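You operate a simulated robot arm through the tools that you are given. There is no shell and no other tool. Be economical: measure what you need, move in short steps, check, and stop when the job is done.

You are at the controls of a simulated robot arm. One attempt, no reset.

JOB
Pack the block marked JOB 2 with the shim that the height gauge calls for.
Fine: set it in the yellow nest, swing the green head over it, away, fit the shim in the pocket and swing the head over again; it must show nought.

It is judged by the outcome, as a careful person would: the job done as asked, and still so three seconds after it is handed in. It fails if anything else is knocked over, pushed out of place, dropped, spilled or broken.

ROBOT AND FRAMES
A 6-joint arm with a two-finger parallel gripper, fixed in place. Base frame: the origin is at the foot of the arm, x ahead of it, y to its left, z up; the work surface is at about z = 860. Units: mm, rad, N and s.
With the tool pointing down near the work surface it reaches from about 260 to 680 mm from the base axis. Its first joint turns from -1.152 to 1.152 rad. Payload 2.9 kg.
The tool frame sits at the grasp point between the pads (the TCP): z along the fingers, y along the line on which they close. The tips reach 30 mm beyond it. Largest opening 110 mm; finger width 20, thickness 10; the body of the gripper, 48 by 112 mm, starts 55 mm behind the TCP.
Orientation is that of the tool frame in the base frame, as a unit quaternion [x, y, z, w]. With the fingers straight down and closing along the base's y, the tool's x points along the base's -x, its y along +y and its z along -z.

CONTROLS
- The arm moves only by the tool step_arm. Its argument "motion" is a list of rows, each a list of 7 numbers: the shift along the tool's x, y, z in units of 25 mm (1.0 is 25 mm), then the turn, a rotation vector about the tool's x, y, z in units of 4 degrees (1.0 is 4 degrees), then the gripper command, from -1 (fully open) to 1 (shut), values between in proportion. In form: [[x, y, z, wx, wy, wz, grip], ...]. A call has 1 to 12 rows; each row shifts and turns the commanded pose from where the row before left it, along the tool's axes as they then stand. A call with a number of a shift or a turn outside -1 to 1 is refused whole. A row lasts 0.2 s, in which the tool goes at most 50 mm and 0.15 rad; a call with a longer step from one row to the next is refused whole, and so is a gripper value outside its range. A pose out of reach is approached as far as the arm can. The call stops where the force on the tool passes 90 N (or 10 N more than at its start, if that is more) or the arm is blocked; 0.2 s more then pass. Each finger travels about 108 mm/s and halts on what it meets, pressing with about 23 N; the grip force reading is that of the motor and also rises with nothing between the fingers. The clock runs only during rows and for 0.2 s after the last one: add rows that do not move to give the fingers time. It gives the time, the measured TCP pose, the force on the tool (base axes), the opening and the grip force at its end, in the units of the frame above (readings bear some noise), with the torque about the TCP (base axes, N m) and any sound that the robot's microphone picked up.
- Cameras (640 x 400 px; columns grow to the right, rows downward): "scene" is fixed at [84, 435.2, 1395.7]; the picture's right is [-0.71, -0.70, 0.00], its down [-0.33, 0.33, -0.88] and it looks along [0.62, -0.63, -0.47] (base axes); focal length 325 px, centre (320, 200). "wrist" rides on the gripper at [72, 17, -103] in the tool frame; the picture's right is [-0.23, 0.97, 0.00], its down [-0.76, -0.18, -0.62] and it looks along [-0.61, -0.14, 0.78] (tool axes); focal length 222 px, centre (320, 200).
- camera(camera): a new picture of that camera. No time passes.
- probe_pixels(camera, pixels): for up to 12 pixels [column, row] of the newest picture of that camera ("zoom" is the newest enlarged one), the place [x, y, z] in the base frame of the surface seen there, good to about 3 mm. No time passes.
- inspect(camera, box): a new picture of the part [left, top, right, bottom] of that camera's present view, enlarged. No time passes.
- job_done(): hands the job in; it is judged then, once.

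Work in short steps. Measure before you move; look again where a grasp or a placing could have gone wrong, and mend it. You have 80 turns and 38 pictures in all, those below and enlarged ones among them. Open the gripper and draw the arm clear of the work before you hand the job in, unless the task says otherwise; then end with one line.

The tools are called after "Emit:" by a JSON object that holds its "op" and its "data". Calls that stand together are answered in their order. step_arm: Moves the arm, as the interface text tells. Its arguments: {"type":"object","properties":{"motion":{"type":"array","items":{"type":"array","items":{"type":"number"}}}},"required":["motion"]} The other tools are called the same way: camera (camera) takes a picture; probe_pixels (camera, pixels) gives the place of the surface under pixels of a picture; inspect (camera, box) takes an enlarged picture of a part of a camera's view; job_done () hands the job in.

At the start:

```text
t: 0.0
position: [328.3, -207.6, 1266.3]
tcp_rot: [0.0, 1.0, -0.001, 0.0]
wrist_force: [-0.2, -0.1, -0.3]
ft_torque: [0.01, 0.02, 0.01]
width: 109.8
grasp_force: 0.0
```

scene: 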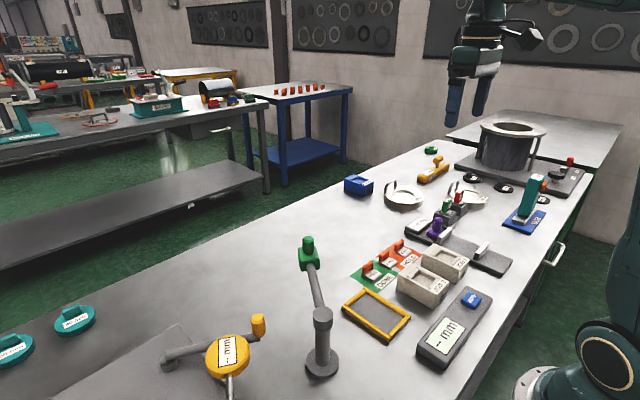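
wrist: 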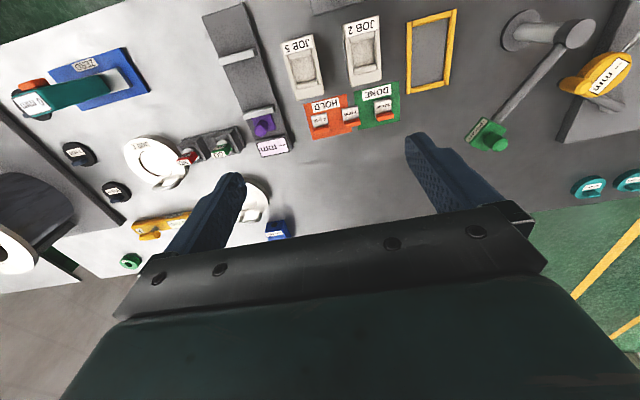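

The scene shows the two blocks (JOB 5, JOB 2), the yellow nest, the green swing head and the gauge readout. I enlarge the working areas to read the labels.

Emit:
{"op": "inspect", "data": {"camera": "scene", "box": [280, 210, 520, 380]}}

Emit:
{"op": "inspect", "data": {"camera": "wrist", "box": [220, 0, 470, 160]}}

Emit:
{"op": "inspect", "data": {"camera": "scene", "box": [330, 130, 600, 290]}}

```text
2.35 times, centred on (400, 295) of scene
```

zoom: 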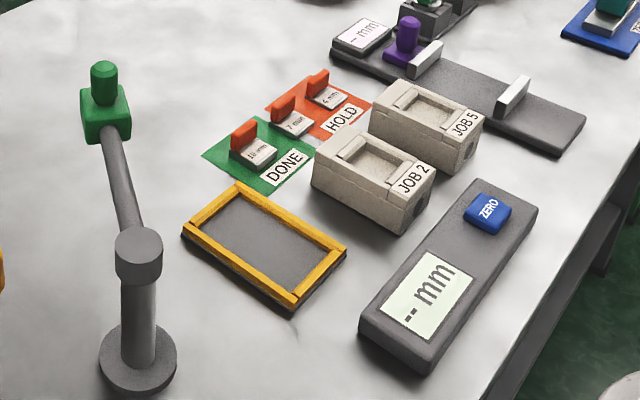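

```text
2.50 times, centred on (345, 80) of wrist
```

zoom: 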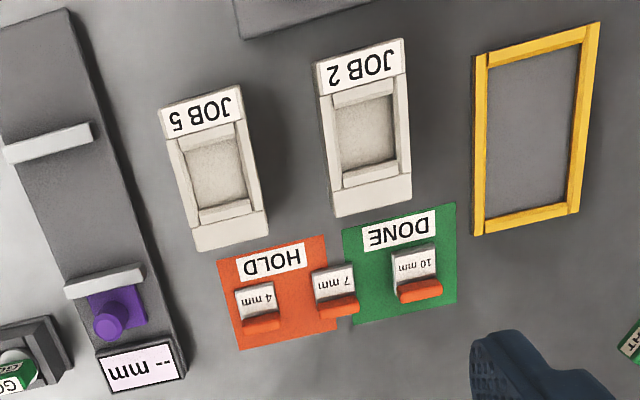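

```text
2.37 times, centred on (465, 210) of scene
```

zoom: 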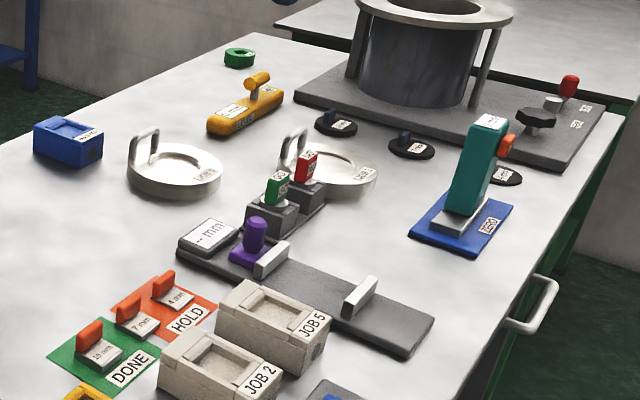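

Shims are 10, 7 and 4 mm with red tabs; the green head is labelled "...HT". I measure the geometry of block, nest, head, post and shims.

Emit:
{"op": "inspect", "data": {"camera": "wrist", "box": [390, 0, 640, 160]}}

Emit:
{"op": "probe_pixels", "data": {"camera": "wrist", "pixels": [[345, 25], [379, 18], [352, 82], [382, 77], [364, 55], [407, 22], [458, 10], [408, 92], [450, 84], [430, 50], [384, 116], [386, 104]]}}

Emit:
{"op": "probe_pixels", "data": {"camera": "scene", "pixels": [[308, 240], [308, 258], [300, 262], [318, 262], [322, 312], [322, 362], [368, 267], [384, 257], [399, 244], [374, 276], [389, 264], [404, 251]]}}

```text
2.50 times, centred on (515, 80) of wrist
```

zoom: 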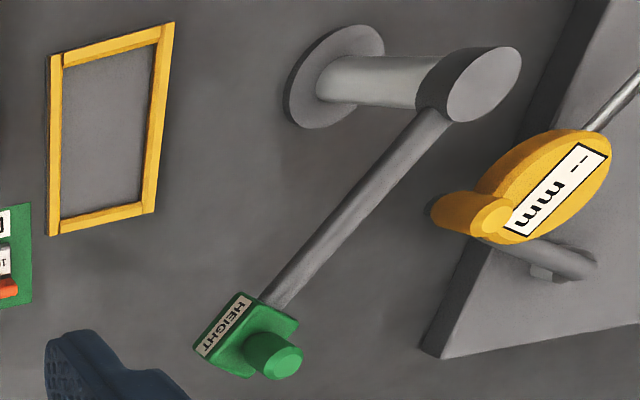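

```text
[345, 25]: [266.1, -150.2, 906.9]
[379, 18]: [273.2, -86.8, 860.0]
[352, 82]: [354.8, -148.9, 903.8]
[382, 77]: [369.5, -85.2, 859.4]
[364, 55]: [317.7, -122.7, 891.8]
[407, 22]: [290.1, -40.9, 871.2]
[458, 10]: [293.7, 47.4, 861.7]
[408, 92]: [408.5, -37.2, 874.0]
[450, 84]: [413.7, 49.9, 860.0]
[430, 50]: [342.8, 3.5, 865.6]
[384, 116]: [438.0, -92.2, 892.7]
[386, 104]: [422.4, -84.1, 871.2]
```

```text
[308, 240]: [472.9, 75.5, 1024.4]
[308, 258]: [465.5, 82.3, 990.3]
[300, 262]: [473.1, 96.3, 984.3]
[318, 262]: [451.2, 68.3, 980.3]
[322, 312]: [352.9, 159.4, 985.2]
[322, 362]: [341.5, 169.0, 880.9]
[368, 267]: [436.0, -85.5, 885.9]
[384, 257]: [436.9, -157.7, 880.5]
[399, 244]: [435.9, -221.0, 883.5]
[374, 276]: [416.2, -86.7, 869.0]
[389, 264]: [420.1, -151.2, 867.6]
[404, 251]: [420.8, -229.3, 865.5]
```

Block JOB 2 is at about (312,-122), top z≈907; nest centre about (350,3); post about (343,163). I move above the block for a closer look.

Emit:
{"op": "step_arm", "data": {"motion": [[0.06, 0.34, 1, 0, 0, 0, -1], [0.06, 0.34, 1, 0, 0, 0, -1], [0.06, 0.34, 1, 0, 0, 0, -1], [0.06, 0.34, 1, 0, 0, 0, -1], [0.06, 0.34, 1, 0, 0, 0, -1], [0.06, 0.34, 1, 0, 0, 0, -1], [0.06, 0.34, 1, 0, 0, 0, -1], [0.06, 0.34, 1, 0, 0, 0, -1], [0.06, 0.34, 1, 0, 0, 0, -1], [0.06, 0.34, 1, 0, 0, 0, -1], [0, 0, 0, 0, 0, 0, -1]]}}

Emit:
{"op": "camera", "data": {"camera": "wrist"}}

Emit:
{"op": "inspect", "data": {"camera": "scene", "box": [330, 230, 490, 340]}}

```text
t: 2.4
position: [312.6, -122.3, 1015.2]
tcp_rot: [0.0, 1.0, -0.001, -0.001]
wrist_force: [0.3, -0.2, 0.2]
ft_torque: [0.06, -0.01, 0.04]
width: 110.0
grasp_force: 0.1
```

```text
31 pictures are left
```

wrist: 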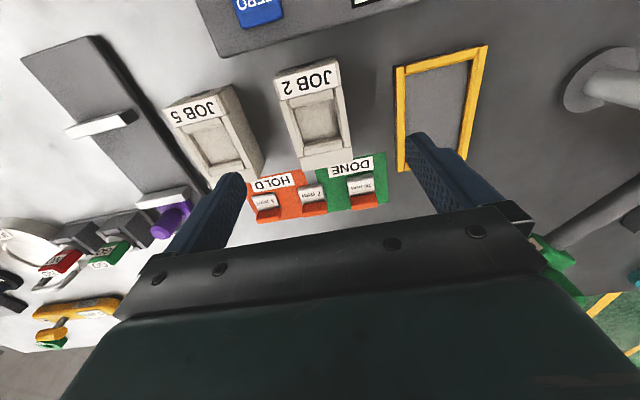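

```text
3.64 times, centred on (410, 285) of scene
```

zoom: 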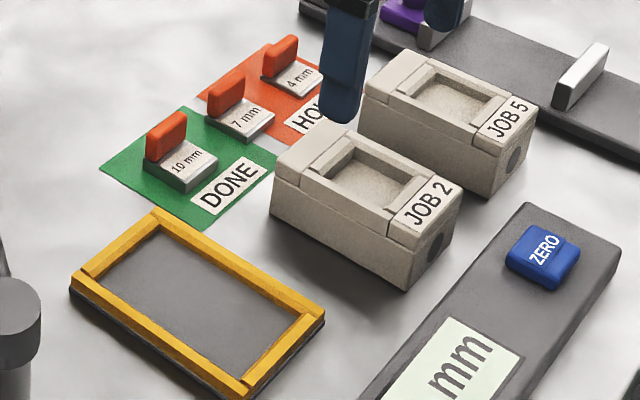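

I probe block and nest corners in the enlarged picture.

Emit:
{"op": "probe_pixels", "data": {"camera": "zoom", "pixels": [[278, 172], [341, 125], [459, 193], [404, 238], [373, 182], [406, 283], [155, 214], [74, 286], [318, 304], [246, 388], [135, 266], [245, 350]]}}

Emit:
{"op": "probe_pixels", "data": {"camera": "zoom", "pixels": [[366, 95], [500, 160], [455, 170], [352, 140], [165, 224], [305, 302], [250, 378], [86, 280], [155, 240], [292, 308], [340, 175], [400, 200]]}}

Emit:
{"op": "probe_pixels", "data": {"camera": "wrist", "pixels": [[276, 85], [338, 62], [298, 168], [351, 152], [264, 158], [242, 85], [402, 165], [410, 75], [460, 150], [470, 70], [405, 70], [488, 50]]}}

```text
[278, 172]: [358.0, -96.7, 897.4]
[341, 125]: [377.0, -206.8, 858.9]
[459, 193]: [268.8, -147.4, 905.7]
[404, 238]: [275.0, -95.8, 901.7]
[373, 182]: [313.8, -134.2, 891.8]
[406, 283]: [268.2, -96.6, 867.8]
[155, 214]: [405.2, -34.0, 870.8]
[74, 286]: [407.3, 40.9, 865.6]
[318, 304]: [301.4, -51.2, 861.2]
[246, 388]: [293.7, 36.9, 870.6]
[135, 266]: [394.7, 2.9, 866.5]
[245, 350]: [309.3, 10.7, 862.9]
```

```text
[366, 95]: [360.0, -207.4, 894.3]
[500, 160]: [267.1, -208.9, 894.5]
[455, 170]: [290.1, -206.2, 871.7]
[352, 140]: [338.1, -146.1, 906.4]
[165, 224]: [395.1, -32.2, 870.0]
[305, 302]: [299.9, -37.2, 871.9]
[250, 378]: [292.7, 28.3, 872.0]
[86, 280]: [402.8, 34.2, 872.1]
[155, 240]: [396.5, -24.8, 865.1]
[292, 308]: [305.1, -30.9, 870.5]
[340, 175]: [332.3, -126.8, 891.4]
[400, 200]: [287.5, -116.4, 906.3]
```

```text
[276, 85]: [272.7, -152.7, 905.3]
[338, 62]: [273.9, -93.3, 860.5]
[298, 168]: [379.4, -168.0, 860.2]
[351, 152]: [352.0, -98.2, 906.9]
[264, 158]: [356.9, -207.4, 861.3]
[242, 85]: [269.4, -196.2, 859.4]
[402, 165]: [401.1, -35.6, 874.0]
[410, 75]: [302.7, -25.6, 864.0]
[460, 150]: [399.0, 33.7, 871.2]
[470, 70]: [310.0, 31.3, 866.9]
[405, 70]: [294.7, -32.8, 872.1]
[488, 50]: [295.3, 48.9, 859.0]
```

Block: x≈265–361, y≈-152…-95; the nest interior is about 299–399 by -30…33 with rails to z≈873. I descend to TCP z≈903 and grip the block along y.

Emit:
{"op": "step_arm", "data": {"motion": [[0, -0.05, 0.9, 0, 0, 0, -1], [0, 0, 0.9, 0, 0, 0, -1], [0, 0, 0.9, 0, 0, 0, -1], [0, 0, 0.9, 0, 0, 0, -1], [0, 0, 0.9, 0, 0, 0, -1], [0, 0, 0, 0, 0, 0, -0.3], [0, 0, 0, 0, 0, 0, 0.2], [0, 0, 0, 0, 0, 0, 0.6], [0, 0, 0, 0, 0, 0, 1], [0, 0, 0, 0, 0, 0, 1]]}}

Emit:
{"op": "camera", "data": {"camera": "wrist"}}

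```text
t: 4.6
position: [312.2, -123.3, 903.6]
tcp_rot: [0.0, 1.0, 0.0, 0.0]
wrist_force: [0.0, -0.6, 0.9]
ft_torque: [-0.01, 0.02, -0.02]
width: 57.9
grasp_force: 23.1
```

```text
29 pictures are left
```

wrist: 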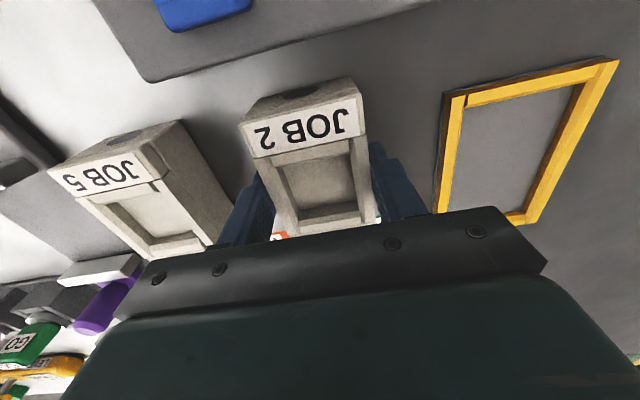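

Gripped at 57.9 mm, y centre -123.3. I probe block near/far edges and the nest rails from this closer view.

Emit:
{"op": "probe_pixels", "data": {"camera": "wrist", "pixels": [[245, 134], [300, 116], [353, 97], [256, 155], [300, 105], [330, 92], [462, 103], [459, 140], [450, 170], [530, 90], [575, 100], [560, 140]]}}

Emit:
{"op": "inspect", "data": {"camera": "scene", "box": [332, 270, 422, 350]}}

```text
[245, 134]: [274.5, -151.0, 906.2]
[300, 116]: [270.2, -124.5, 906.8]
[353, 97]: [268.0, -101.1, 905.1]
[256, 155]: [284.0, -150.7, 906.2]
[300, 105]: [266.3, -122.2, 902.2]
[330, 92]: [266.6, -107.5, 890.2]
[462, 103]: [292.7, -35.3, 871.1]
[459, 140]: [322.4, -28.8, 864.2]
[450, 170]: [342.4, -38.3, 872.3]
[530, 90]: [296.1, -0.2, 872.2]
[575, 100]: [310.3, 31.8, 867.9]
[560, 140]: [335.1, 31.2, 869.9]
```

```text
5.00 times, centred on (377, 310) of scene
```

zoom: 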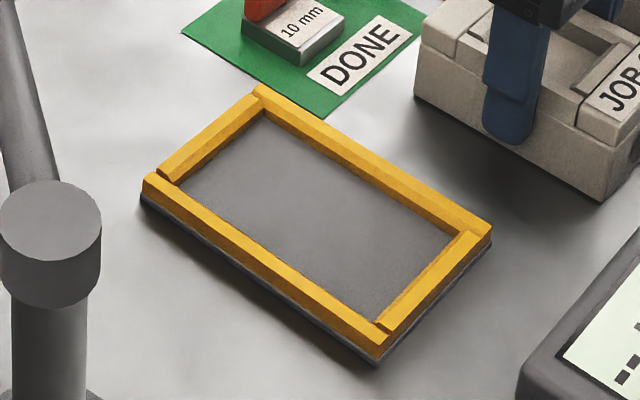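

Probing rail-top midlines to centre the nest.

Emit:
{"op": "probe_pixels", "data": {"camera": "zoom", "pixels": [[300, 118], [365, 158], [430, 197], [200, 219], [270, 265], [340, 310], [235, 112], [212, 133], [190, 152], [455, 258], [430, 283], [405, 308]]}}

Emit:
{"op": "probe_pixels", "data": {"camera": "zoom", "pixels": [[300, 118], [365, 158], [430, 197], [200, 219], [270, 265], [340, 310], [235, 112], [212, 133], [190, 152], [455, 258], [430, 283], [405, 308]]}}

Emit:
{"op": "probe_pixels", "data": {"camera": "zoom", "pixels": [[270, 128], [340, 172], [430, 228], [185, 180], [270, 238], [380, 312], [250, 122], [218, 148], [185, 178], [448, 245], [415, 280], [385, 310]]}}

```text
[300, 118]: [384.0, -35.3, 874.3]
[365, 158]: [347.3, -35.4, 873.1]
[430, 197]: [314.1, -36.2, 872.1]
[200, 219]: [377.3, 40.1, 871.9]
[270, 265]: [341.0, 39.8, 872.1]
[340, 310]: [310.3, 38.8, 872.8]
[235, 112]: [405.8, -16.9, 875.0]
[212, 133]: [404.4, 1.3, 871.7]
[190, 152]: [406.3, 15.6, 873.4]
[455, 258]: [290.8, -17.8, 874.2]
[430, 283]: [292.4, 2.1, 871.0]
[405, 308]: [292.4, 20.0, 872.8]
```

```text
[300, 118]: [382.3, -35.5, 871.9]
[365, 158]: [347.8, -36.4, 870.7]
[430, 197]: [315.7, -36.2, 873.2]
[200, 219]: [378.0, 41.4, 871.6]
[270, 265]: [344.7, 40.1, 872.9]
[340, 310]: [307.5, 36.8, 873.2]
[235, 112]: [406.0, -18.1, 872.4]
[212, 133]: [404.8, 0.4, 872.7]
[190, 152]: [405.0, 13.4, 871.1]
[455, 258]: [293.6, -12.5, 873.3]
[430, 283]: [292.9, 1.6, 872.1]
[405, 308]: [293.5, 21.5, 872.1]
```

```text
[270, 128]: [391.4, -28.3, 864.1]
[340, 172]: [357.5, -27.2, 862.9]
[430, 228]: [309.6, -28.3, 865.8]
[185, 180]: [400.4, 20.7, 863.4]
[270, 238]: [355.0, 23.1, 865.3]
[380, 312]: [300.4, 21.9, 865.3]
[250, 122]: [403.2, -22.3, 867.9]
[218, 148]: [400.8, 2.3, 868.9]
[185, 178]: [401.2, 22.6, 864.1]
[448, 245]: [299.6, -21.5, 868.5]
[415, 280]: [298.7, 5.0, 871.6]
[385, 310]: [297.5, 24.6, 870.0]
```

Nest centre ≈ (349, 1.9), block centre ≈ 313 in x. I lift 50 mm and carry the block above the nest.

Emit:
{"op": "step_arm", "data": {"motion": [[0, 0, -0.5, 0, 0, 0, 1], [0, 0, -0.75, 0, 0, 0, 1], [0, 0, -0.75, 0, 0, 0, 1], [-0.24, 0.834, 0, 0, 0, 0, 1], [-0.24, 0.834, 0, 0, 0, 0, 1], [-0.24, 0.834, 0, 0, 0, 0, 1], [-0.24, 0.834, 0, 0, 0, 0, 1], [-0.24, 0.834, 0, 0, 0, 0, 1], [-0.24, 0.834, 0, 0, 0, 0, 1], [0, 0, 0.5, 0, 0, 0, 1], [0, 0, 0.4, 0, 0, 0, 1], [0, 0, 0, 0, 0, 0, 1]]}}

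Emit:
{"op": "inspect", "data": {"camera": "scene", "box": [322, 245, 432, 345]}}

Emit:
{"op": "camera", "data": {"camera": "wrist"}}

```text
t: 7.2
position: [348.6, 0.8, 932.0]
tcp_rot: [0.0, 1.0, 0.0, 0.0]
wrist_force: [-0.1, 0.1, -0.5]
ft_torque: [0.02, -0.03, 0.0]
width: 0.1
grasp_force: 23.0
```

```text
4.00 times, centred on (377, 295) of scene
```

zoom: 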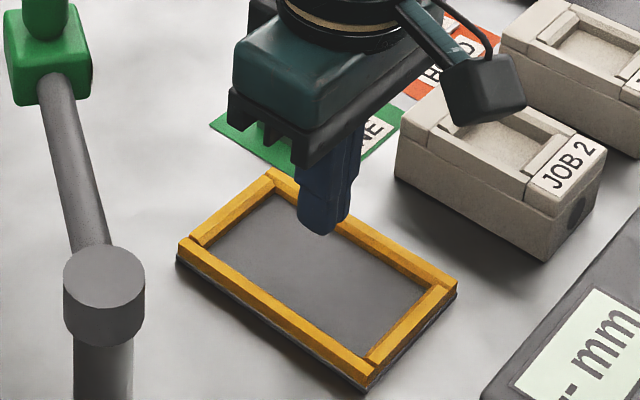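

```text
26 pictures are left
```

wrist: 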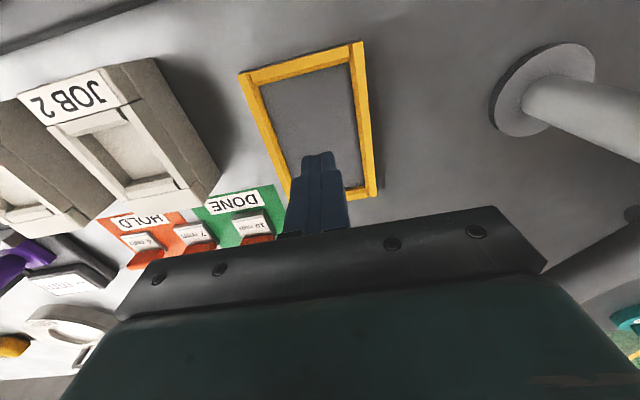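

The gripper is empty (width 0.1): the block slipped and stayed behind. I look at whether it moved and how its sides are shaped.

Emit:
{"op": "inspect", "data": {"camera": "scene", "box": [390, 250, 480, 315]}}

Emit:
{"op": "probe_pixels", "data": {"camera": "wrist", "pixels": [[20, 97], [100, 70], [145, 62], [205, 170], [218, 172], [102, 218], [205, 195], [120, 145], [180, 184], [145, 100], [170, 120], [190, 140]]}}

```text
6.15 times, centred on (435, 282) of scene
```

zoom: 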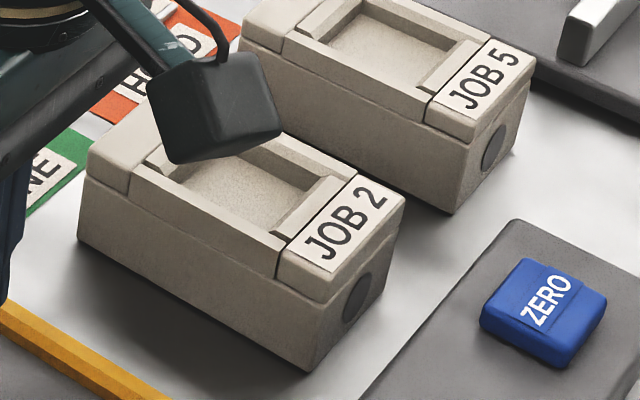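

```text
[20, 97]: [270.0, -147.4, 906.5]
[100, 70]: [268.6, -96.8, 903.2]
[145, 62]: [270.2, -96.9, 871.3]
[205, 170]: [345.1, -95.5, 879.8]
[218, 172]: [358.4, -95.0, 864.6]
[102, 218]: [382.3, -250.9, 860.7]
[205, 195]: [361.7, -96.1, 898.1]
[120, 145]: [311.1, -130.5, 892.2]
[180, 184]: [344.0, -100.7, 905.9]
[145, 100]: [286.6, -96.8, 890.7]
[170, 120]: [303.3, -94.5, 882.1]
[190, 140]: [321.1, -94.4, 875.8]
```

The block hasn't moved. I return, grip as low as the nest rails allow (TCP ≈ 899.5) and lift very gently, watching the force.

Emit:
{"op": "step_arm", "data": {"motion": [[0, 0, -0.8, 0, 0, 0, -0.4], [0, 0, -0.4, 0, 0, 0, -1], [0.24, -0.83, 0, 0, 0, 0, -1], [0.24, -0.83, 0, 0, 0, 0, -1], [0.24, -0.83, 0, 0, 0, 0, -1], [0.24, -0.83, 0, 0, 0, 0, -1], [0.24, -0.83, 0, 0, 0, 0, -1], [0.24, -0.83, 0, 0, 0, 0, -1], [0, 0, 0, 0, 0, 0, -1]]}}

Emit:
{"op": "step_arm", "data": {"motion": [[0, 0, 0.8, 0, 0, 0, -1], [0, 0, 0.9, 0, 0, 0, -1], [0, 0, 0.8, 0, 0, 0, -1], [0, 0, 0, 0, 0, 0, -0.3], [0, 0, 0, 0, 0, 0, 0.2], [0, 0, 0, 0, 0, 0, 0.6], [0, 0, 0, 0, 0, 0, 1], [0, 0, 0, 0, 0, 0, 1]]}}

Emit:
{"op": "step_arm", "data": {"motion": [[0, 0, -0.05, 0, 0, 0, 1], [0, 0, -0.05, 0, 0, 0, 1], [0, 0, -0.05, 0, 0, 0, 1]]}}

```text
t: 9.2
position: [312.0, -124.2, 960.7]
tcp_rot: [0.0, 1.0, 0.0, 0.0]
wrist_force: [0.9, 0.1, -0.5]
ft_torque: [0.03, 0.02, -0.05]
width: 109.9
grasp_force: 0.1
```

```text
t: 11.0
position: [312.8, -123.5, 899.1]
tcp_rot: [0.0, 1.0, -0.001, 0.0]
wrist_force: [0.0, -0.2, -0.4]
ft_torque: [-0.01, 0.0, 0.02]
width: 57.8
grasp_force: 22.9
```

```text
t: 11.8
position: [313.9, -125.0, 902.9]
tcp_rot: [0.0, 1.0, -0.001, 0.001]
wrist_force: [0.1, 0.0, -3.7]
ft_torque: [-0.01, 0.01, 0.0]
width: 57.7
grasp_force: 22.7
```

Force is only -3.7 N. I continue a little and check whether the block rises.

Emit:
{"op": "step_arm", "data": {"motion": [[0, 0, -0.1, 0, 0, 0, 1], [0, 0, -0.1, 0, 0, 0, 1], [0, 0, -0.1, 0, 0, 0, 1], [0, 0, 0, 0, 0, 0, 1]]}}

Emit:
{"op": "inspect", "data": {"camera": "scene", "box": [370, 235, 480, 315]}}

```text
t: 12.8
position: [312.8, -123.9, 911.6]
tcp_rot: [-0.001, 1.0, 0.0, 0.0]
wrist_force: [0.6, -0.4, -5.4]
ft_torque: [0.01, 0.0, -0.01]
width: 58.2
grasp_force: 23.5
```

```text
5.00 times, centred on (425, 275) of scene
```

zoom: 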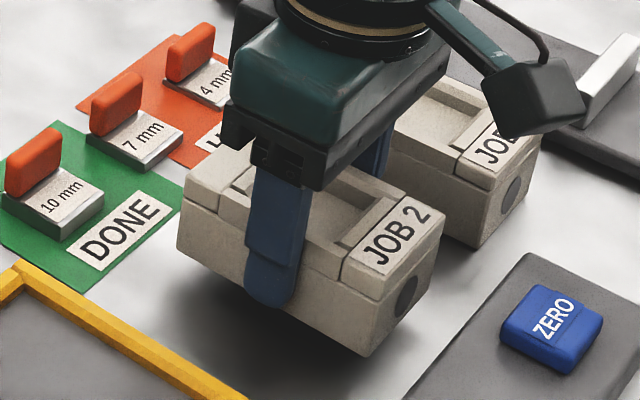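

The block is off the table (weight ≈5 N). I continue lifting gently and check.

Emit:
{"op": "step_arm", "data": {"motion": [[0, 0, -0.15, 0, 0, 0, 1], [0, 0, -0.2, 0, 0, 0, 1], [0, 0, -0.2, 0, 0, 0, 1], [0, 0, -0.2, 0, 0, 0, 1], [0, 0, -0.1, 0, 0, 0, 1], [0, 0, 0, 0, 0, 0, 1]]}}

Emit:
{"op": "camera", "data": {"camera": "wrist"}}

```text
t: 14.2
position: [312.5, -123.9, 931.4]
tcp_rot: [0.0, 1.0, 0.001, 0.0]
wrist_force: [0.2, -0.4, -4.2]
ft_torque: [0.02, 0.0, -0.01]
width: 57.8
grasp_force: 22.9
```

```text
23 pictures are left
```

wrist: 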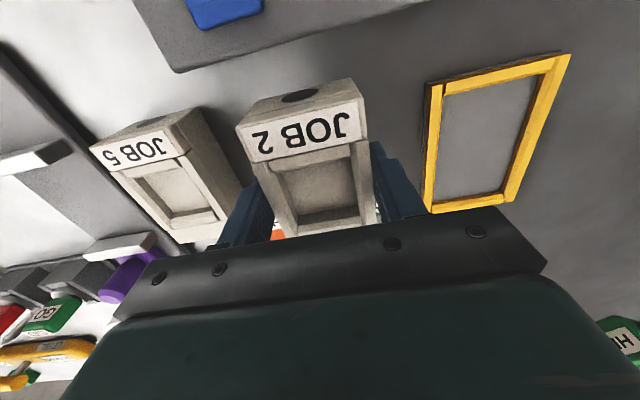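

Held. I probe the block for slip and end position.

Emit:
{"op": "probe_pixels", "data": {"camera": "wrist", "pixels": [[240, 135], [300, 118], [355, 98], [256, 158], [300, 100], [340, 85], [360, 140], [275, 168]]}}

Emit:
{"op": "step_arm", "data": {"motion": [[0, 0, 0, 0, 0, 0, 1], [0, 0, 0, 0, 0, 0, 1]]}}

```text
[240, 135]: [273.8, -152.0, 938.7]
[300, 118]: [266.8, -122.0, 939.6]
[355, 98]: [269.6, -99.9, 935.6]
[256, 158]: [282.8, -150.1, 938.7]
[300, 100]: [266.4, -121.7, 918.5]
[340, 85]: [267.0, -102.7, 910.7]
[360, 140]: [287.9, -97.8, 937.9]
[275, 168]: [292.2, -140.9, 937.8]
```

```text
t: 14.8
position: [313.6, -123.0, 930.8]
tcp_rot: [0.0, 1.0, 0.0, -0.001]
wrist_force: [-0.5, 0.0, -4.7]
ft_torque: [0.04, 0.0, 0.0]
width: 58.0
grasp_force: 22.6
```

No slip. I carry it smoothly over the nest in small rows.

Emit:
{"op": "step_arm", "data": {"motion": [[-0.06, 0.2, 0, 0, 0, 0, 1], [-0.12, 0.42, 0, 0, 0, 0, 1], [-0.13, 0.48, 0, 0, 0, 0, 1], [-0.13, 0.48, 0, 0, 0, 0, 1], [-0.13, 0.48, 0, 0, 0, 0, 1], [-0.13, 0.48, 0, 0, 0, 0, 1], [-0.13, 0.48, 0, 0, 0, 0, 1], [-0.13, 0.48, 0, 0, 0, 0, 1], [-0.13, 0.48, 0, 0, 0, 0, 1], [-0.13, 0.48, 0, 0, 0, 0, 1], [-0.12, 0.36, 0, 0, 0, 0, 1], [-0.06, 0.192, 0, 0, 0, 0, 1]]}}

Emit:
{"op": "step_arm", "data": {"motion": [[0, 0, 0.2, 0, 0, 0, 1], [0, 0, 0.2, 0, 0, 0, 1], [0, 0, 0.2, 0, 0, 0, 1], [0, 0, 0, 0, 0, 0, 1]]}}

Emit:
{"op": "inspect", "data": {"camera": "scene", "box": [322, 245, 432, 345]}}

Emit:
{"op": "camera", "data": {"camera": "wrist"}}

```text
t: 17.4
position: [347.4, 1.4, 931.0]
tcp_rot: [0.0, 1.0, 0.0, 0.0]
wrist_force: [0.2, 0.6, -4.2]
ft_torque: [0.0, -0.01, 0.03]
width: 57.9
grasp_force: 22.7
```

```text
t: 18.4
position: [348.4, 1.5, 915.6]
tcp_rot: [0.0, 1.0, 0.0, 0.0]
wrist_force: [-0.7, 0.4, -3.9]
ft_torque: [0.01, 0.03, 0.01]
width: 57.7
grasp_force: 23.3
```

```text
4.00 times, centred on (377, 295) of scene
```

zoom: 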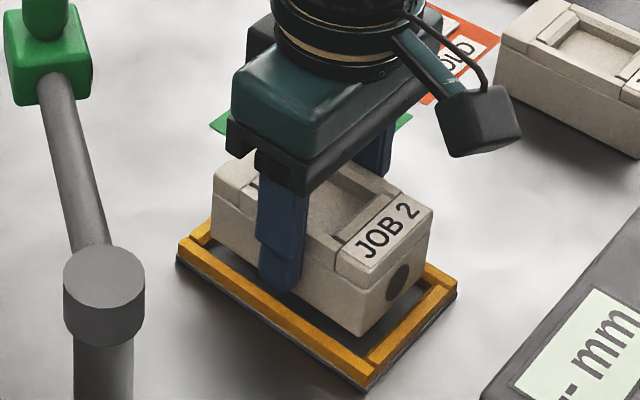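

```text
21 pictures are left
```

wrist: 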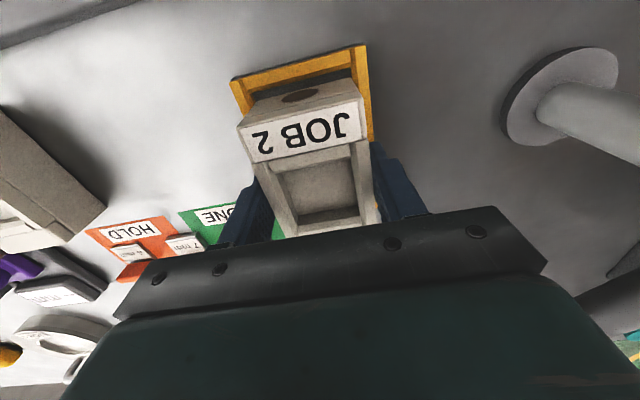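

It looks aligned over the nest (bottom ≈ 877). I lower slowly and watch for rail contact.

Emit:
{"op": "step_arm", "data": {"motion": [[0, 0, 0.1, 0, 0, 0, 1], [0, 0, 0.1, 0, 0, 0, 1], [0, 0, 0.1, 0, 0, 0, 1], [0, 0, 0, 0, 0, 0, 1]]}}

Emit:
{"op": "step_arm", "data": {"motion": [[0, 0, 0.06, 0, 0, 0, 1], [0, 0, 0.06, 0, 0, 0, 1], [0, 0, 0.04, 0, 0, 0, 1], [0, 0, 0, 0, 0, 0, 1]]}}

Emit:
{"op": "inspect", "data": {"camera": "scene", "box": [332, 265, 432, 345]}}

```text
t: 19.4
position: [346.6, 2.8, 908.9]
tcp_rot: [0.0, 1.0, 0.0, 0.0]
wrist_force: [0.1, -1.3, -4.9]
ft_torque: [-0.03, 0.02, 0.02]
width: 57.6
grasp_force: 23.6
```

```text
t: 20.4
position: [348.1, 2.5, 905.5]
tcp_rot: [0.0, 1.0, 0.001, 0.0]
wrist_force: [-0.4, 0.7, -4.0]
ft_torque: [0.01, 0.04, 0.02]
width: 58.2
grasp_force: 22.7
```

```text
5.00 times, centred on (382, 305) of scene
```

zoom: 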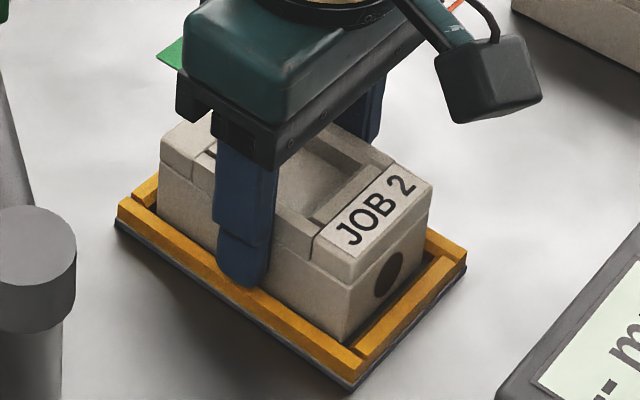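

The block is inside the rails and still hanging. I lower to contact.

Emit:
{"op": "step_arm", "data": {"motion": [[0, 0, 0.04, 0, 0, 0, 1], [0, 0, 0.04, 0, 0, 0, 1], [0, 0, 0, 0, 0, 0, 1]]}}

```text
t: 21.2
position: [346.9, 2.3, 902.5]
tcp_rot: [0.0, 1.0, 0.0, 0.0]
wrist_force: [-0.8, 0.5, -4.0]
ft_torque: [0.03, 0.05, -0.02]
width: 57.9
grasp_force: 23.0
```

Emit:
{"op": "step_arm", "data": {"motion": [[0, 0, 0.04, 0, 0, 0, 1], [0, 0, 0, 0, 0, 0, 1]]}}

Emit:
{"op": "step_arm", "data": {"motion": [[0, 0, 0.04, 0, 0, 0, 1], [0, 0, 0, 0, 0, 0, 1]]}}

```text
t: 21.8
position: [346.9, 2.2, 903.4]
tcp_rot: [0.0, 1.0, 0.0, 0.0]
wrist_force: [-4.0, -0.5, 15.3]
ft_torque: [0.07, 0.51, -0.02]
width: 57.8
grasp_force: 22.6
```

```text
t: 22.4
position: [348.0, 3.6, 902.2]
tcp_rot: [0.001, 1.0, 0.0, 0.001]
wrist_force: [-10.0, 0.8, 44.3]
ft_torque: [0.33, 0.77, -0.08]
width: 57.9
grasp_force: 22.9
```

Contact reached (44 N). I back off a bit and open the fingers gradually, then look.

Emit:
{"op": "step_arm", "data": {"motion": [[0, 0, -0.04, 0, 0, 0, 1], [0, 0, -0.02, 0, 0, 0, 0.3], [0, 0, 0, 0, 0, 0, -0.4], [0, 0, 0, 0, 0, 0, -0.6], [0, 0, 0, 0, 0, 0, -0.6]]}}

Emit:
{"op": "step_arm", "data": {"motion": [[0, 0, -0.6, 0, 0, 0, -0.6], [0, 0, -1, 0, 0, 0, -0.6], [0, 0, -1, 0, 0, 0, -0.6], [0, 0, -1, 0, 0, 0, -1], [0, 0, -1, 0, 0, 0, -1], [0, 0, 0, 0, 0, 0, -1]]}}

Emit:
{"op": "inspect", "data": {"camera": "scene", "box": [322, 255, 432, 345]}}

Emit:
{"op": "camera", "data": {"camera": "wrist"}}

```text
t: 23.6
position: [348.2, 0.6, 900.6]
tcp_rot: [0.0, 1.0, -0.001, -0.001]
wrist_force: [-0.6, 0.0, 0.5]
ft_torque: [-0.02, -0.01, 0.01]
width: 87.6
grasp_force: 0.2
```

```text
t: 25.0
position: [349.1, 1.4, 1017.0]
tcp_rot: [0.0, 1.0, -0.001, 0.0]
wrist_force: [-1.2, 0.6, -0.3]
ft_torque: [-0.04, 0.01, 0.01]
width: 110.1
grasp_force: 0.0
```

```text
4.44 times, centred on (377, 300) of scene
```

zoom: 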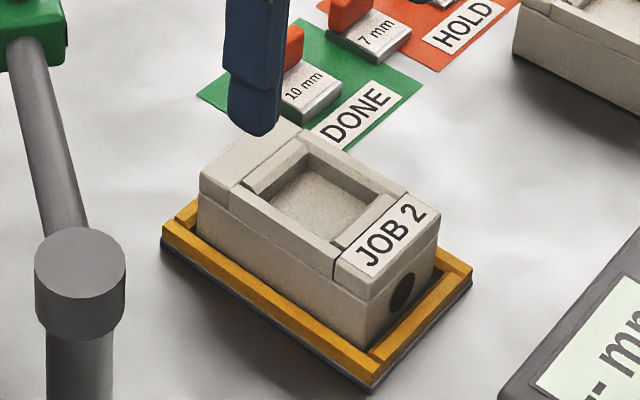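

```text
18 pictures are left
```

wrist: 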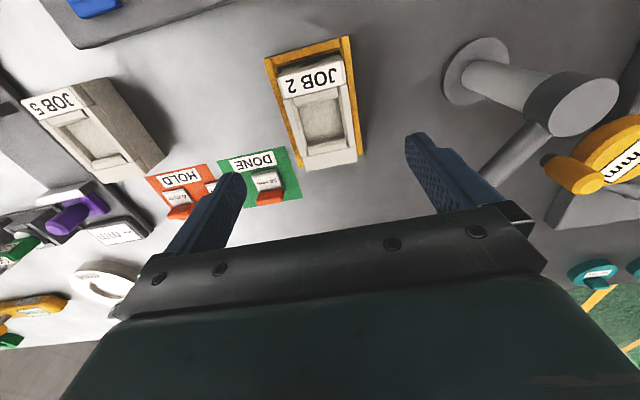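

I check whether the block sits level: probing its top at both ends and the gaps.

Emit:
{"op": "probe_pixels", "data": {"camera": "zoom", "pixels": [[225, 180], [250, 150], [290, 135], [370, 270], [400, 245], [425, 225], [342, 260], [420, 215], [365, 335], [225, 235], [430, 285], [190, 215]]}}

Emit:
{"op": "probe_pixels", "data": {"camera": "wrist", "pixels": [[282, 85], [340, 65], [310, 165], [350, 155], [290, 130], [352, 110], [310, 82], [308, 70], [310, 58], [300, 50], [302, 160], [325, 125]]}}

```text
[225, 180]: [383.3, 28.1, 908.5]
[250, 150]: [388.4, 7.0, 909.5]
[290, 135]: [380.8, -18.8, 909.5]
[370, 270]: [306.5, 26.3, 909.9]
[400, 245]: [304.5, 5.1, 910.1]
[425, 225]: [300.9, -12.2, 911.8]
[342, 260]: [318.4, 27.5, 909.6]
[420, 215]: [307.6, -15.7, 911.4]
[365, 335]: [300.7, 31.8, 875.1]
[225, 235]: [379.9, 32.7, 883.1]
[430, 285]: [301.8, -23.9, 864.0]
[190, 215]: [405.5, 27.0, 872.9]
```

```text
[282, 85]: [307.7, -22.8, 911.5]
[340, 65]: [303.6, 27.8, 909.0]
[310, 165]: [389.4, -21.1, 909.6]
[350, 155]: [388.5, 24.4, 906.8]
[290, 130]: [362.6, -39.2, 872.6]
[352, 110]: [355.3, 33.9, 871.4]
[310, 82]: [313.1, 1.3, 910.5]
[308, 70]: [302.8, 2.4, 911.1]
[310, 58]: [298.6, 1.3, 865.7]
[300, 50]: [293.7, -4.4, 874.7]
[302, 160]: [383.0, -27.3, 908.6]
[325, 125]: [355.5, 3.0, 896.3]
```

The block sits level (top ≈910, bottom ≈864). Now I measure the head's knob and arm for swinging it over.

Emit:
{"op": "inspect", "data": {"camera": "scene", "box": [280, 225, 350, 385]}}

Emit:
{"op": "probe_pixels", "data": {"camera": "scene", "pixels": [[308, 236], [308, 243], [303, 246], [312, 246], [308, 250], [303, 256], [313, 256], [322, 313], [316, 310], [328, 310], [317, 290], [313, 276]]}}

```text
2.50 times, centred on (315, 305) of scene
```

zoom: 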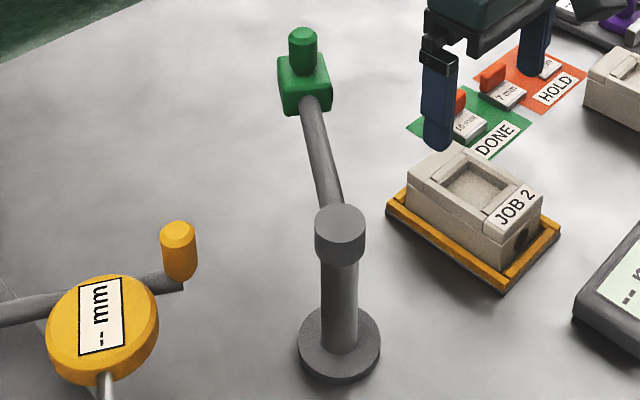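

```text
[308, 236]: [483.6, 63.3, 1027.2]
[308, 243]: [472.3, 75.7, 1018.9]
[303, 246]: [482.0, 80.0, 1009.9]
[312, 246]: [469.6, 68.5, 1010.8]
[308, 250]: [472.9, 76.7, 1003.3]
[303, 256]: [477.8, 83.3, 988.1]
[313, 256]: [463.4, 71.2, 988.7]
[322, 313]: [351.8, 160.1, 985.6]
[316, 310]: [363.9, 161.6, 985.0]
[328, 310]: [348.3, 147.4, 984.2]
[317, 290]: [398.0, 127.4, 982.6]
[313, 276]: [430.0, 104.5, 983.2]
```

Knob axis ≈ (478,70), top z≈1028, head top ≈997; post ≈ (353,157). I go above the knob, and turn the tool 56° so the fingers close along the swing direction.

Emit:
{"op": "step_arm", "data": {"motion": [[0, 0, -1, 0, 0, 0, -1], [-0.5, 0.2, -1, 0, 0, 0, -1], [-0.93, 0.5, -0.6, 0, 0, 0, -1], [-0.93, 0.5, -0.2, 0, 0, 0, -1], [-0.93, 0.5, 0, 0, 0, 0, -1], [-0.93, 0.5, 0, 0, 0, 0, -1], [-0.94, 0.54, 0, 0, 0, 0, -1], [0, 0, 0, 0, 0, 1, -0.6], [0, 0, 0, 0, 0, 1, -0.4], [0, 0, 0, 0, 0, 1, -0.2], [0, 0, 0, 0, 0, 1, -0.1], [0, 0, 0, 0, 0, 1, -0.1]]}}

Emit:
{"op": "step_arm", "data": {"motion": [[0, 0, 0, 0, 0, 1, -0.1], [0, 0, 0, 0, 0, 1, -0.1], [0, 0, 0, 0, 0, 1, -0.1], [0, 0, 0, 0, 0, 1, -0.1], [0, 0, 0, 0, 0, 1, -0.1], [0, 0, 0, 0, 0, 1, -0.1], [0, 0, 0, 0, 0, 1, -0.1], [0, 0, 0, 0, 0, 1, -0.1], [0, 0, 0, 0, 0, 1, -0.1], [0, 0, 0, 0, 0, 0, -0.1]]}}

Emit:
{"op": "camera", "data": {"camera": "wrist"}}

```text
t: 27.6
position: [476.2, 70.8, 1087.5]
tcp_rot: [0.175, 0.985, 0.0, 0.0]
wrist_force: [0.4, -0.9, 0.4]
ft_torque: [-0.02, 0.02, 0.04]
width: 60.6
grasp_force: 0.1
```

```text
t: 29.8
position: [475.9, 70.8, 1087.2]
tcp_rot: [0.47, 0.882, 0.0, 0.0]
wrist_force: [0.1, 0.5, 0.9]
ft_torque: [0.0, -0.03, 0.02]
width: 60.6
grasp_force: 0.1
```

```text
16 pictures are left
```

wrist: 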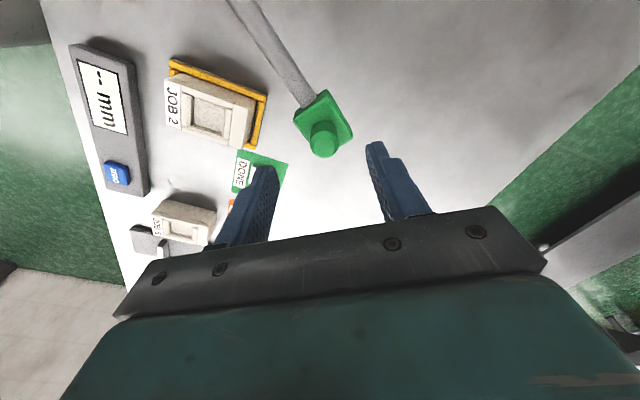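

Emit:
{"op": "probe_pixels", "data": {"camera": "wrist", "pixels": [[324, 146], [315, 148], [334, 146], [324, 138], [324, 154], [322, 125], [338, 105], [300, 108], [295, 70], [270, 35]]}}

```text
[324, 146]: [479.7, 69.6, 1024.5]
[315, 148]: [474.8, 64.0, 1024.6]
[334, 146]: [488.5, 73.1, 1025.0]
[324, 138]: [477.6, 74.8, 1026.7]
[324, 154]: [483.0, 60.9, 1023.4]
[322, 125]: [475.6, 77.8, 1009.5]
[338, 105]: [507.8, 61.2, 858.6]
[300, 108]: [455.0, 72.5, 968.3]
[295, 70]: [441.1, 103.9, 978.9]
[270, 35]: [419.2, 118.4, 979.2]
```

Knob axis ≈ (480,69). I centre, descend to TCP 1032 and cage the knob loosely.

Emit:
{"op": "step_arm", "data": {"motion": [[-0.14, 0.1, 0.4, 0, 0, 0, -0.1], [0, 0, 0.6, 0, 0, 0, -0.1], [0, 0, 0.6, 0, 0, 0, -0.1], [0, 0, 0.6, 0, 0, 0, -0.1], [0, 0, 0, 0, 0, 0, 0.3], [0, 0, 0, 0, 0, 0, 0.55], [0, 0, 0, 0, 0, 0, 0.55]]}}

Emit:
{"op": "camera", "data": {"camera": "wrist"}}

```text
t: 31.4
position: [481.4, 68.3, 1032.8]
tcp_rot: [0.47, 0.883, -0.001, -0.001]
wrist_force: [-0.3, 0.5, -0.1]
ft_torque: [0.01, 0.02, 0.03]
width: 24.9
grasp_force: 0.1
```

```text
15 pictures are left
```

wrist: 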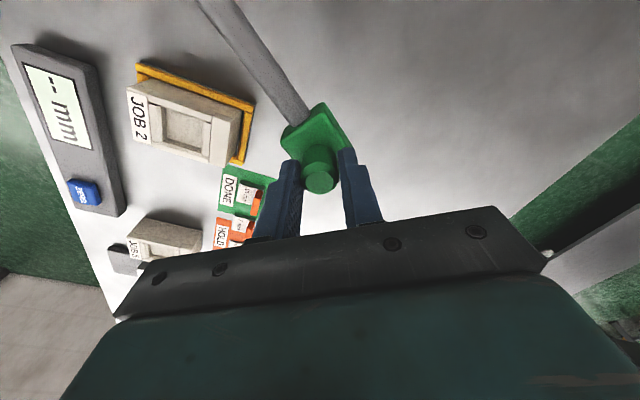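

Knob is caged (pixel ~(320,175)). I swing the first half of the arc clockwise.

Emit:
{"op": "step_arm", "data": {"motion": [[-0.166, -0.483, 0, 0, 0, 0, 0.55], [-0.125, -0.496, 0, 0, 0, 0, 0.55], [-0.084, -0.504, 0, 0, 0, 0, 0.55], [-0.041, -0.509, 0, 0, 0, 0, 0.55], [0, -0.511, 0, 0, 0, 0, 0.55], [0.044, -0.509, 0, 0, 0, 0, 0.55]]}}

Emit:
{"op": "camera", "data": {"camera": "wrist"}}

```text
t: 32.8
position: [424.0, 18.1, 1031.6]
tcp_rot: [0.469, 0.883, 0.0, 0.001]
wrist_force: [0.4, 1.3, 0.2]
ft_torque: [0.0, 0.03, 0.0]
width: 24.8
grasp_force: 0.8
```

```text
14 pictures are left
```

wrist: 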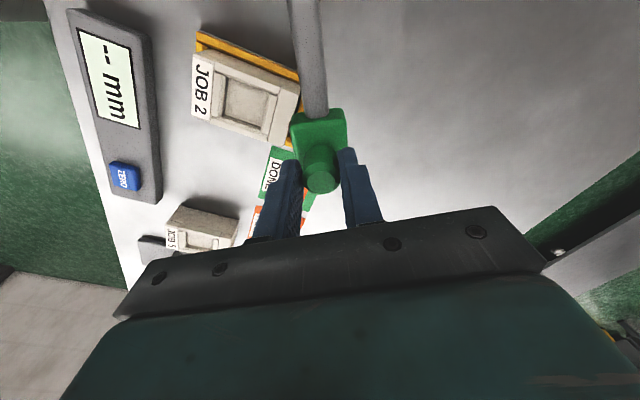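

It swings freely with ~1 N. I continue the second half of the arc to over the nest.

Emit:
{"op": "step_arm", "data": {"motion": [[0.085, -0.504, 0, 0, 0, 0, 0.55], [0.127, -0.495, 0, 0, 0, 0, 0.55], [0.167, -0.483, 0, 0, 0, 0, 0.55], [0.207, -0.468, 0, 0, 0, 0, 0.55], [0.245, -0.45, 0, 0, 0, 0, 0.55], [0.28, -0.428, 0, 0, 0, 0, 0.55], [0, 0, 0, 0, 0, 0, 0.55]]}}

Emit:
{"op": "camera", "data": {"camera": "wrist"}}

Emit:
{"op": "inspect", "data": {"camera": "scene", "box": [290, 190, 490, 370]}}

```text
t: 34.4
position: [349.7, 3.7, 1033.2]
tcp_rot: [0.469, 0.883, 0.0, 0.0]
wrist_force: [0.9, -0.3, 1.0]
ft_torque: [0.01, 0.01, 0.0]
width: 24.8
grasp_force: 0.0
```

```text
13 pictures are left
```

wrist: 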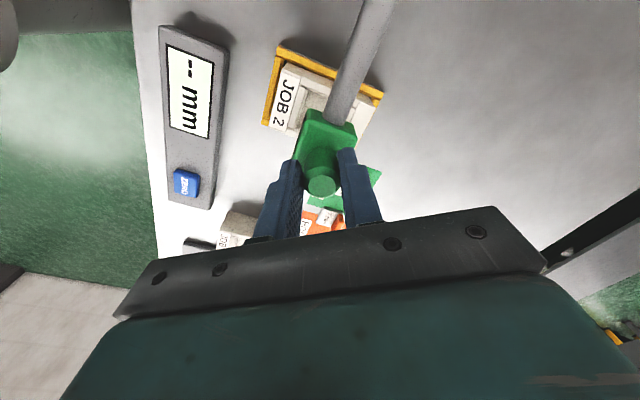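

```text
2.22 times, centred on (390, 280) of scene
```

zoom: 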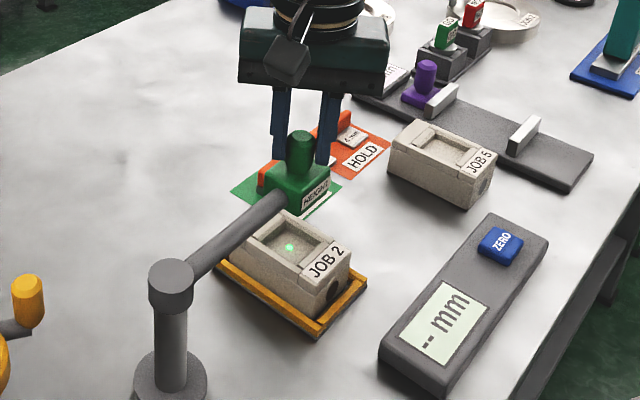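

A green light spot now falls in the pocket (zoom (290,247)), but the readout still shows "--". I check spot position and let it settle.

Emit:
{"op": "probe_pixels", "data": {"camera": "zoom", "pixels": [[290, 247], [300, 140], [302, 165], [245, 212], [200, 260]]}}

Emit:
{"op": "step_arm", "data": {"motion": [[0, 0, 0, 0, 0, 0, 0.55], [0, 0, 0, 0, 0, 0, 0.4], [0, 0, 0, 0, 0, 0, 0.4], [0, 0, 0, 0, 0, 0, 0.4]]}}

Emit:
{"op": "inspect", "data": {"camera": "scene", "box": [330, 220, 490, 370]}}

```text
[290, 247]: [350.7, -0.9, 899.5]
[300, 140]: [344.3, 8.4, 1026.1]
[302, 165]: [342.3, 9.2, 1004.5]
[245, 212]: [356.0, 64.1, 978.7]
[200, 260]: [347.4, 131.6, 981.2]
```

```text
t: 35.4
position: [348.7, 3.4, 1031.8]
tcp_rot: [0.47, 0.883, 0.0, 0.0]
wrist_force: [-0.1, -1.0, 1.0]
ft_torque: [-0.01, -0.04, -0.04]
width: 32.9
grasp_force: 0.1
```

```text
2.67 times, centred on (410, 295) of scene
```

zoom: 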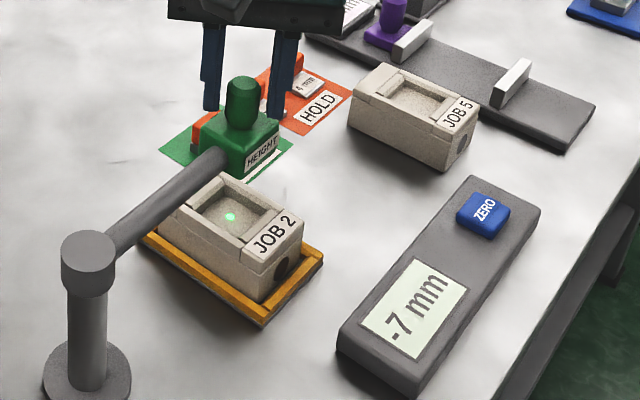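

The gauge reads -7 mm, so the 7 mm shim is called for. I swing the head back away along the arc.

Emit:
{"op": "step_arm", "data": {"motion": [[-0.28, 0.428, 0, 0, 0, 0, 0.5], [-0.245, 0.45, 0, 0, 0, 0, 0.55], [-0.207, 0.468, 0, 0, 0, 0, 0.55], [-0.167, 0.483, 0, 0, 0, 0, 0.55], [-0.127, 0.495, 0, 0, 0, 0, 0.55], [-0.085, 0.504, 0, 0, 0, 0, 0.55], [-0.044, 0.509, 0, 0, 0, 0, 0.55], [0, 0.511, 0, 0, 0, 0, 0.55], [0.041, 0.509, 0, 0, 0, 0, 0.55], [0.084, 0.504, 0, 0, 0, 0, 0.55], [0.125, 0.496, 0, 0, 0, 0, 0.55], [0.166, 0.483, 0, 0, 0, 0, 0.55]]}}

Emit:
{"op": "step_arm", "data": {"motion": [[0, 0, 0, 0, 0, 0, 0.2], [0, 0, 0, 0, 0, 0, -0.1], [0, 0, -0.7, 0, 0, 0, -0.1], [0, 0, -0.8, 0, 0, 0, -0.1], [0, 0, -0.8, 0, 0, 0, -0.1], [0, 0, 0, 0, 0, -1, -0.1], [0, 0, 0, 0, 0, -1, -0.1], [0, 0, 0, 0, 0, -1, -0.1], [0, 0, 0, 0, 0, -1, -0.1], [0, 0, 0, 0, 0, -1, -0.1], [0, 0, 0, 0, 0, -1, -0.1], [0, 0, 0, 0, 0, -1, -0.1]]}}

Emit:
{"op": "inspect", "data": {"camera": "scene", "box": [345, 225, 435, 295]}}

```text
t: 38.0
position: [480.5, 69.4, 1031.3]
tcp_rot: [0.469, 0.883, -0.001, 0.0]
wrist_force: [-0.3, -1.2, 0.5]
ft_torque: [0.02, -0.02, 0.0]
width: 24.9
grasp_force: 0.1
```

```text
t: 40.6
position: [480.4, 68.9, 1089.0]
tcp_rot: [0.243, 0.97, 0.0, 0.0]
wrist_force: [-0.1, -0.5, -0.3]
ft_torque: [0.02, 0.04, -0.04]
width: 60.5
grasp_force: 0.0
```

```text
5.71 times, centred on (390, 260) of scene
```

zoom: 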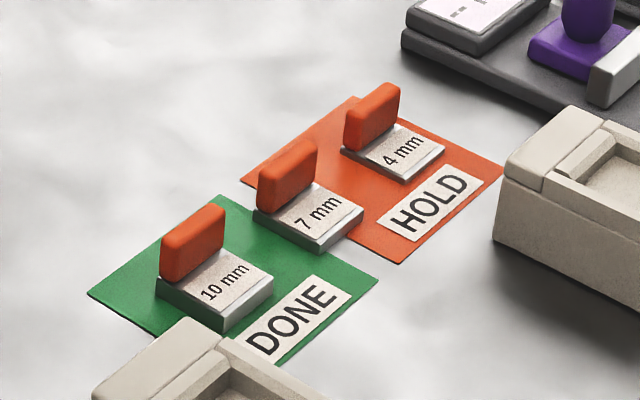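

The 7 mm shim has an upright tab at its +x end. I measure tab, plate and the block's pocket.

Emit:
{"op": "probe_pixels", "data": {"camera": "zoom", "pixels": [[262, 180], [288, 160], [314, 143], [290, 148], [264, 205], [312, 175], [310, 205], [335, 190], [360, 212], [320, 250], [258, 212], [288, 175]]}}

Emit:
{"op": "inspect", "data": {"camera": "scene", "box": [340, 255, 430, 325]}}

```text
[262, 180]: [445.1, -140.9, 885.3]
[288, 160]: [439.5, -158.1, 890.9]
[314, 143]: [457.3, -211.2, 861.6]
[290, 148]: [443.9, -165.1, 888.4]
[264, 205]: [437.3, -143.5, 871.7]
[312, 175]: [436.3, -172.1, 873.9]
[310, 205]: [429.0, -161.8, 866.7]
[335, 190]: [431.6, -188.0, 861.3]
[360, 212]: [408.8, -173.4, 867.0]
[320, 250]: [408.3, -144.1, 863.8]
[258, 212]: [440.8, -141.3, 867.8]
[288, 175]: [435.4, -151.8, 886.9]
```

```text
5.71 times, centred on (385, 290) of scene
```

zoom: 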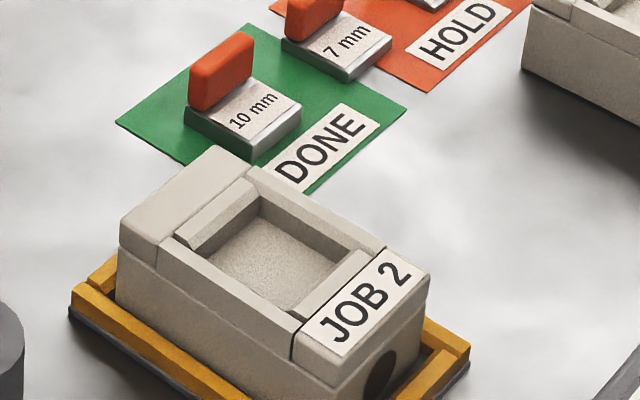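

Emit:
{"op": "probe_pixels", "data": {"camera": "zoom", "pixels": [[215, 255], [262, 212], [335, 265], [292, 308], [190, 240], [240, 195], [202, 255], [275, 195], [345, 262], [320, 290], [270, 250], [365, 255]]}}

Emit:
{"op": "probe_pixels", "data": {"camera": "zoom", "pixels": [[230, 215], [258, 188], [250, 270], [300, 222], [340, 270], [300, 302], [270, 300], [240, 280], [320, 218], [350, 235], [222, 242], [312, 285]]}}

```text
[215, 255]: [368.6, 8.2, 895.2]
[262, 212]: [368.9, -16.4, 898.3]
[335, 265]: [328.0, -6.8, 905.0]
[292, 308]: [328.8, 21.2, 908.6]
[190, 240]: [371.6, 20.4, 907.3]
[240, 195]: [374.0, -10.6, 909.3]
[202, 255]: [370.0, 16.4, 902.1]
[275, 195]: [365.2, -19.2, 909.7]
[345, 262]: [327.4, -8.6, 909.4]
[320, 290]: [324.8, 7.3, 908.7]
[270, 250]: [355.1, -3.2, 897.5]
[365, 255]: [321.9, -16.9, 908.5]
```

```text
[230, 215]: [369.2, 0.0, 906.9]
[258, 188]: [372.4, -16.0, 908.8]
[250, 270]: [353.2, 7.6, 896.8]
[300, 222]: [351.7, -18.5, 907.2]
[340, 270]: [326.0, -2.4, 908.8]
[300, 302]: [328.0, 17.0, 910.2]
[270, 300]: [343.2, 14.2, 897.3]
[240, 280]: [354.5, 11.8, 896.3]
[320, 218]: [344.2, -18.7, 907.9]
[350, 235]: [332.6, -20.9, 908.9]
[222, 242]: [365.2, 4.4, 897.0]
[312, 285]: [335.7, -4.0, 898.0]
```

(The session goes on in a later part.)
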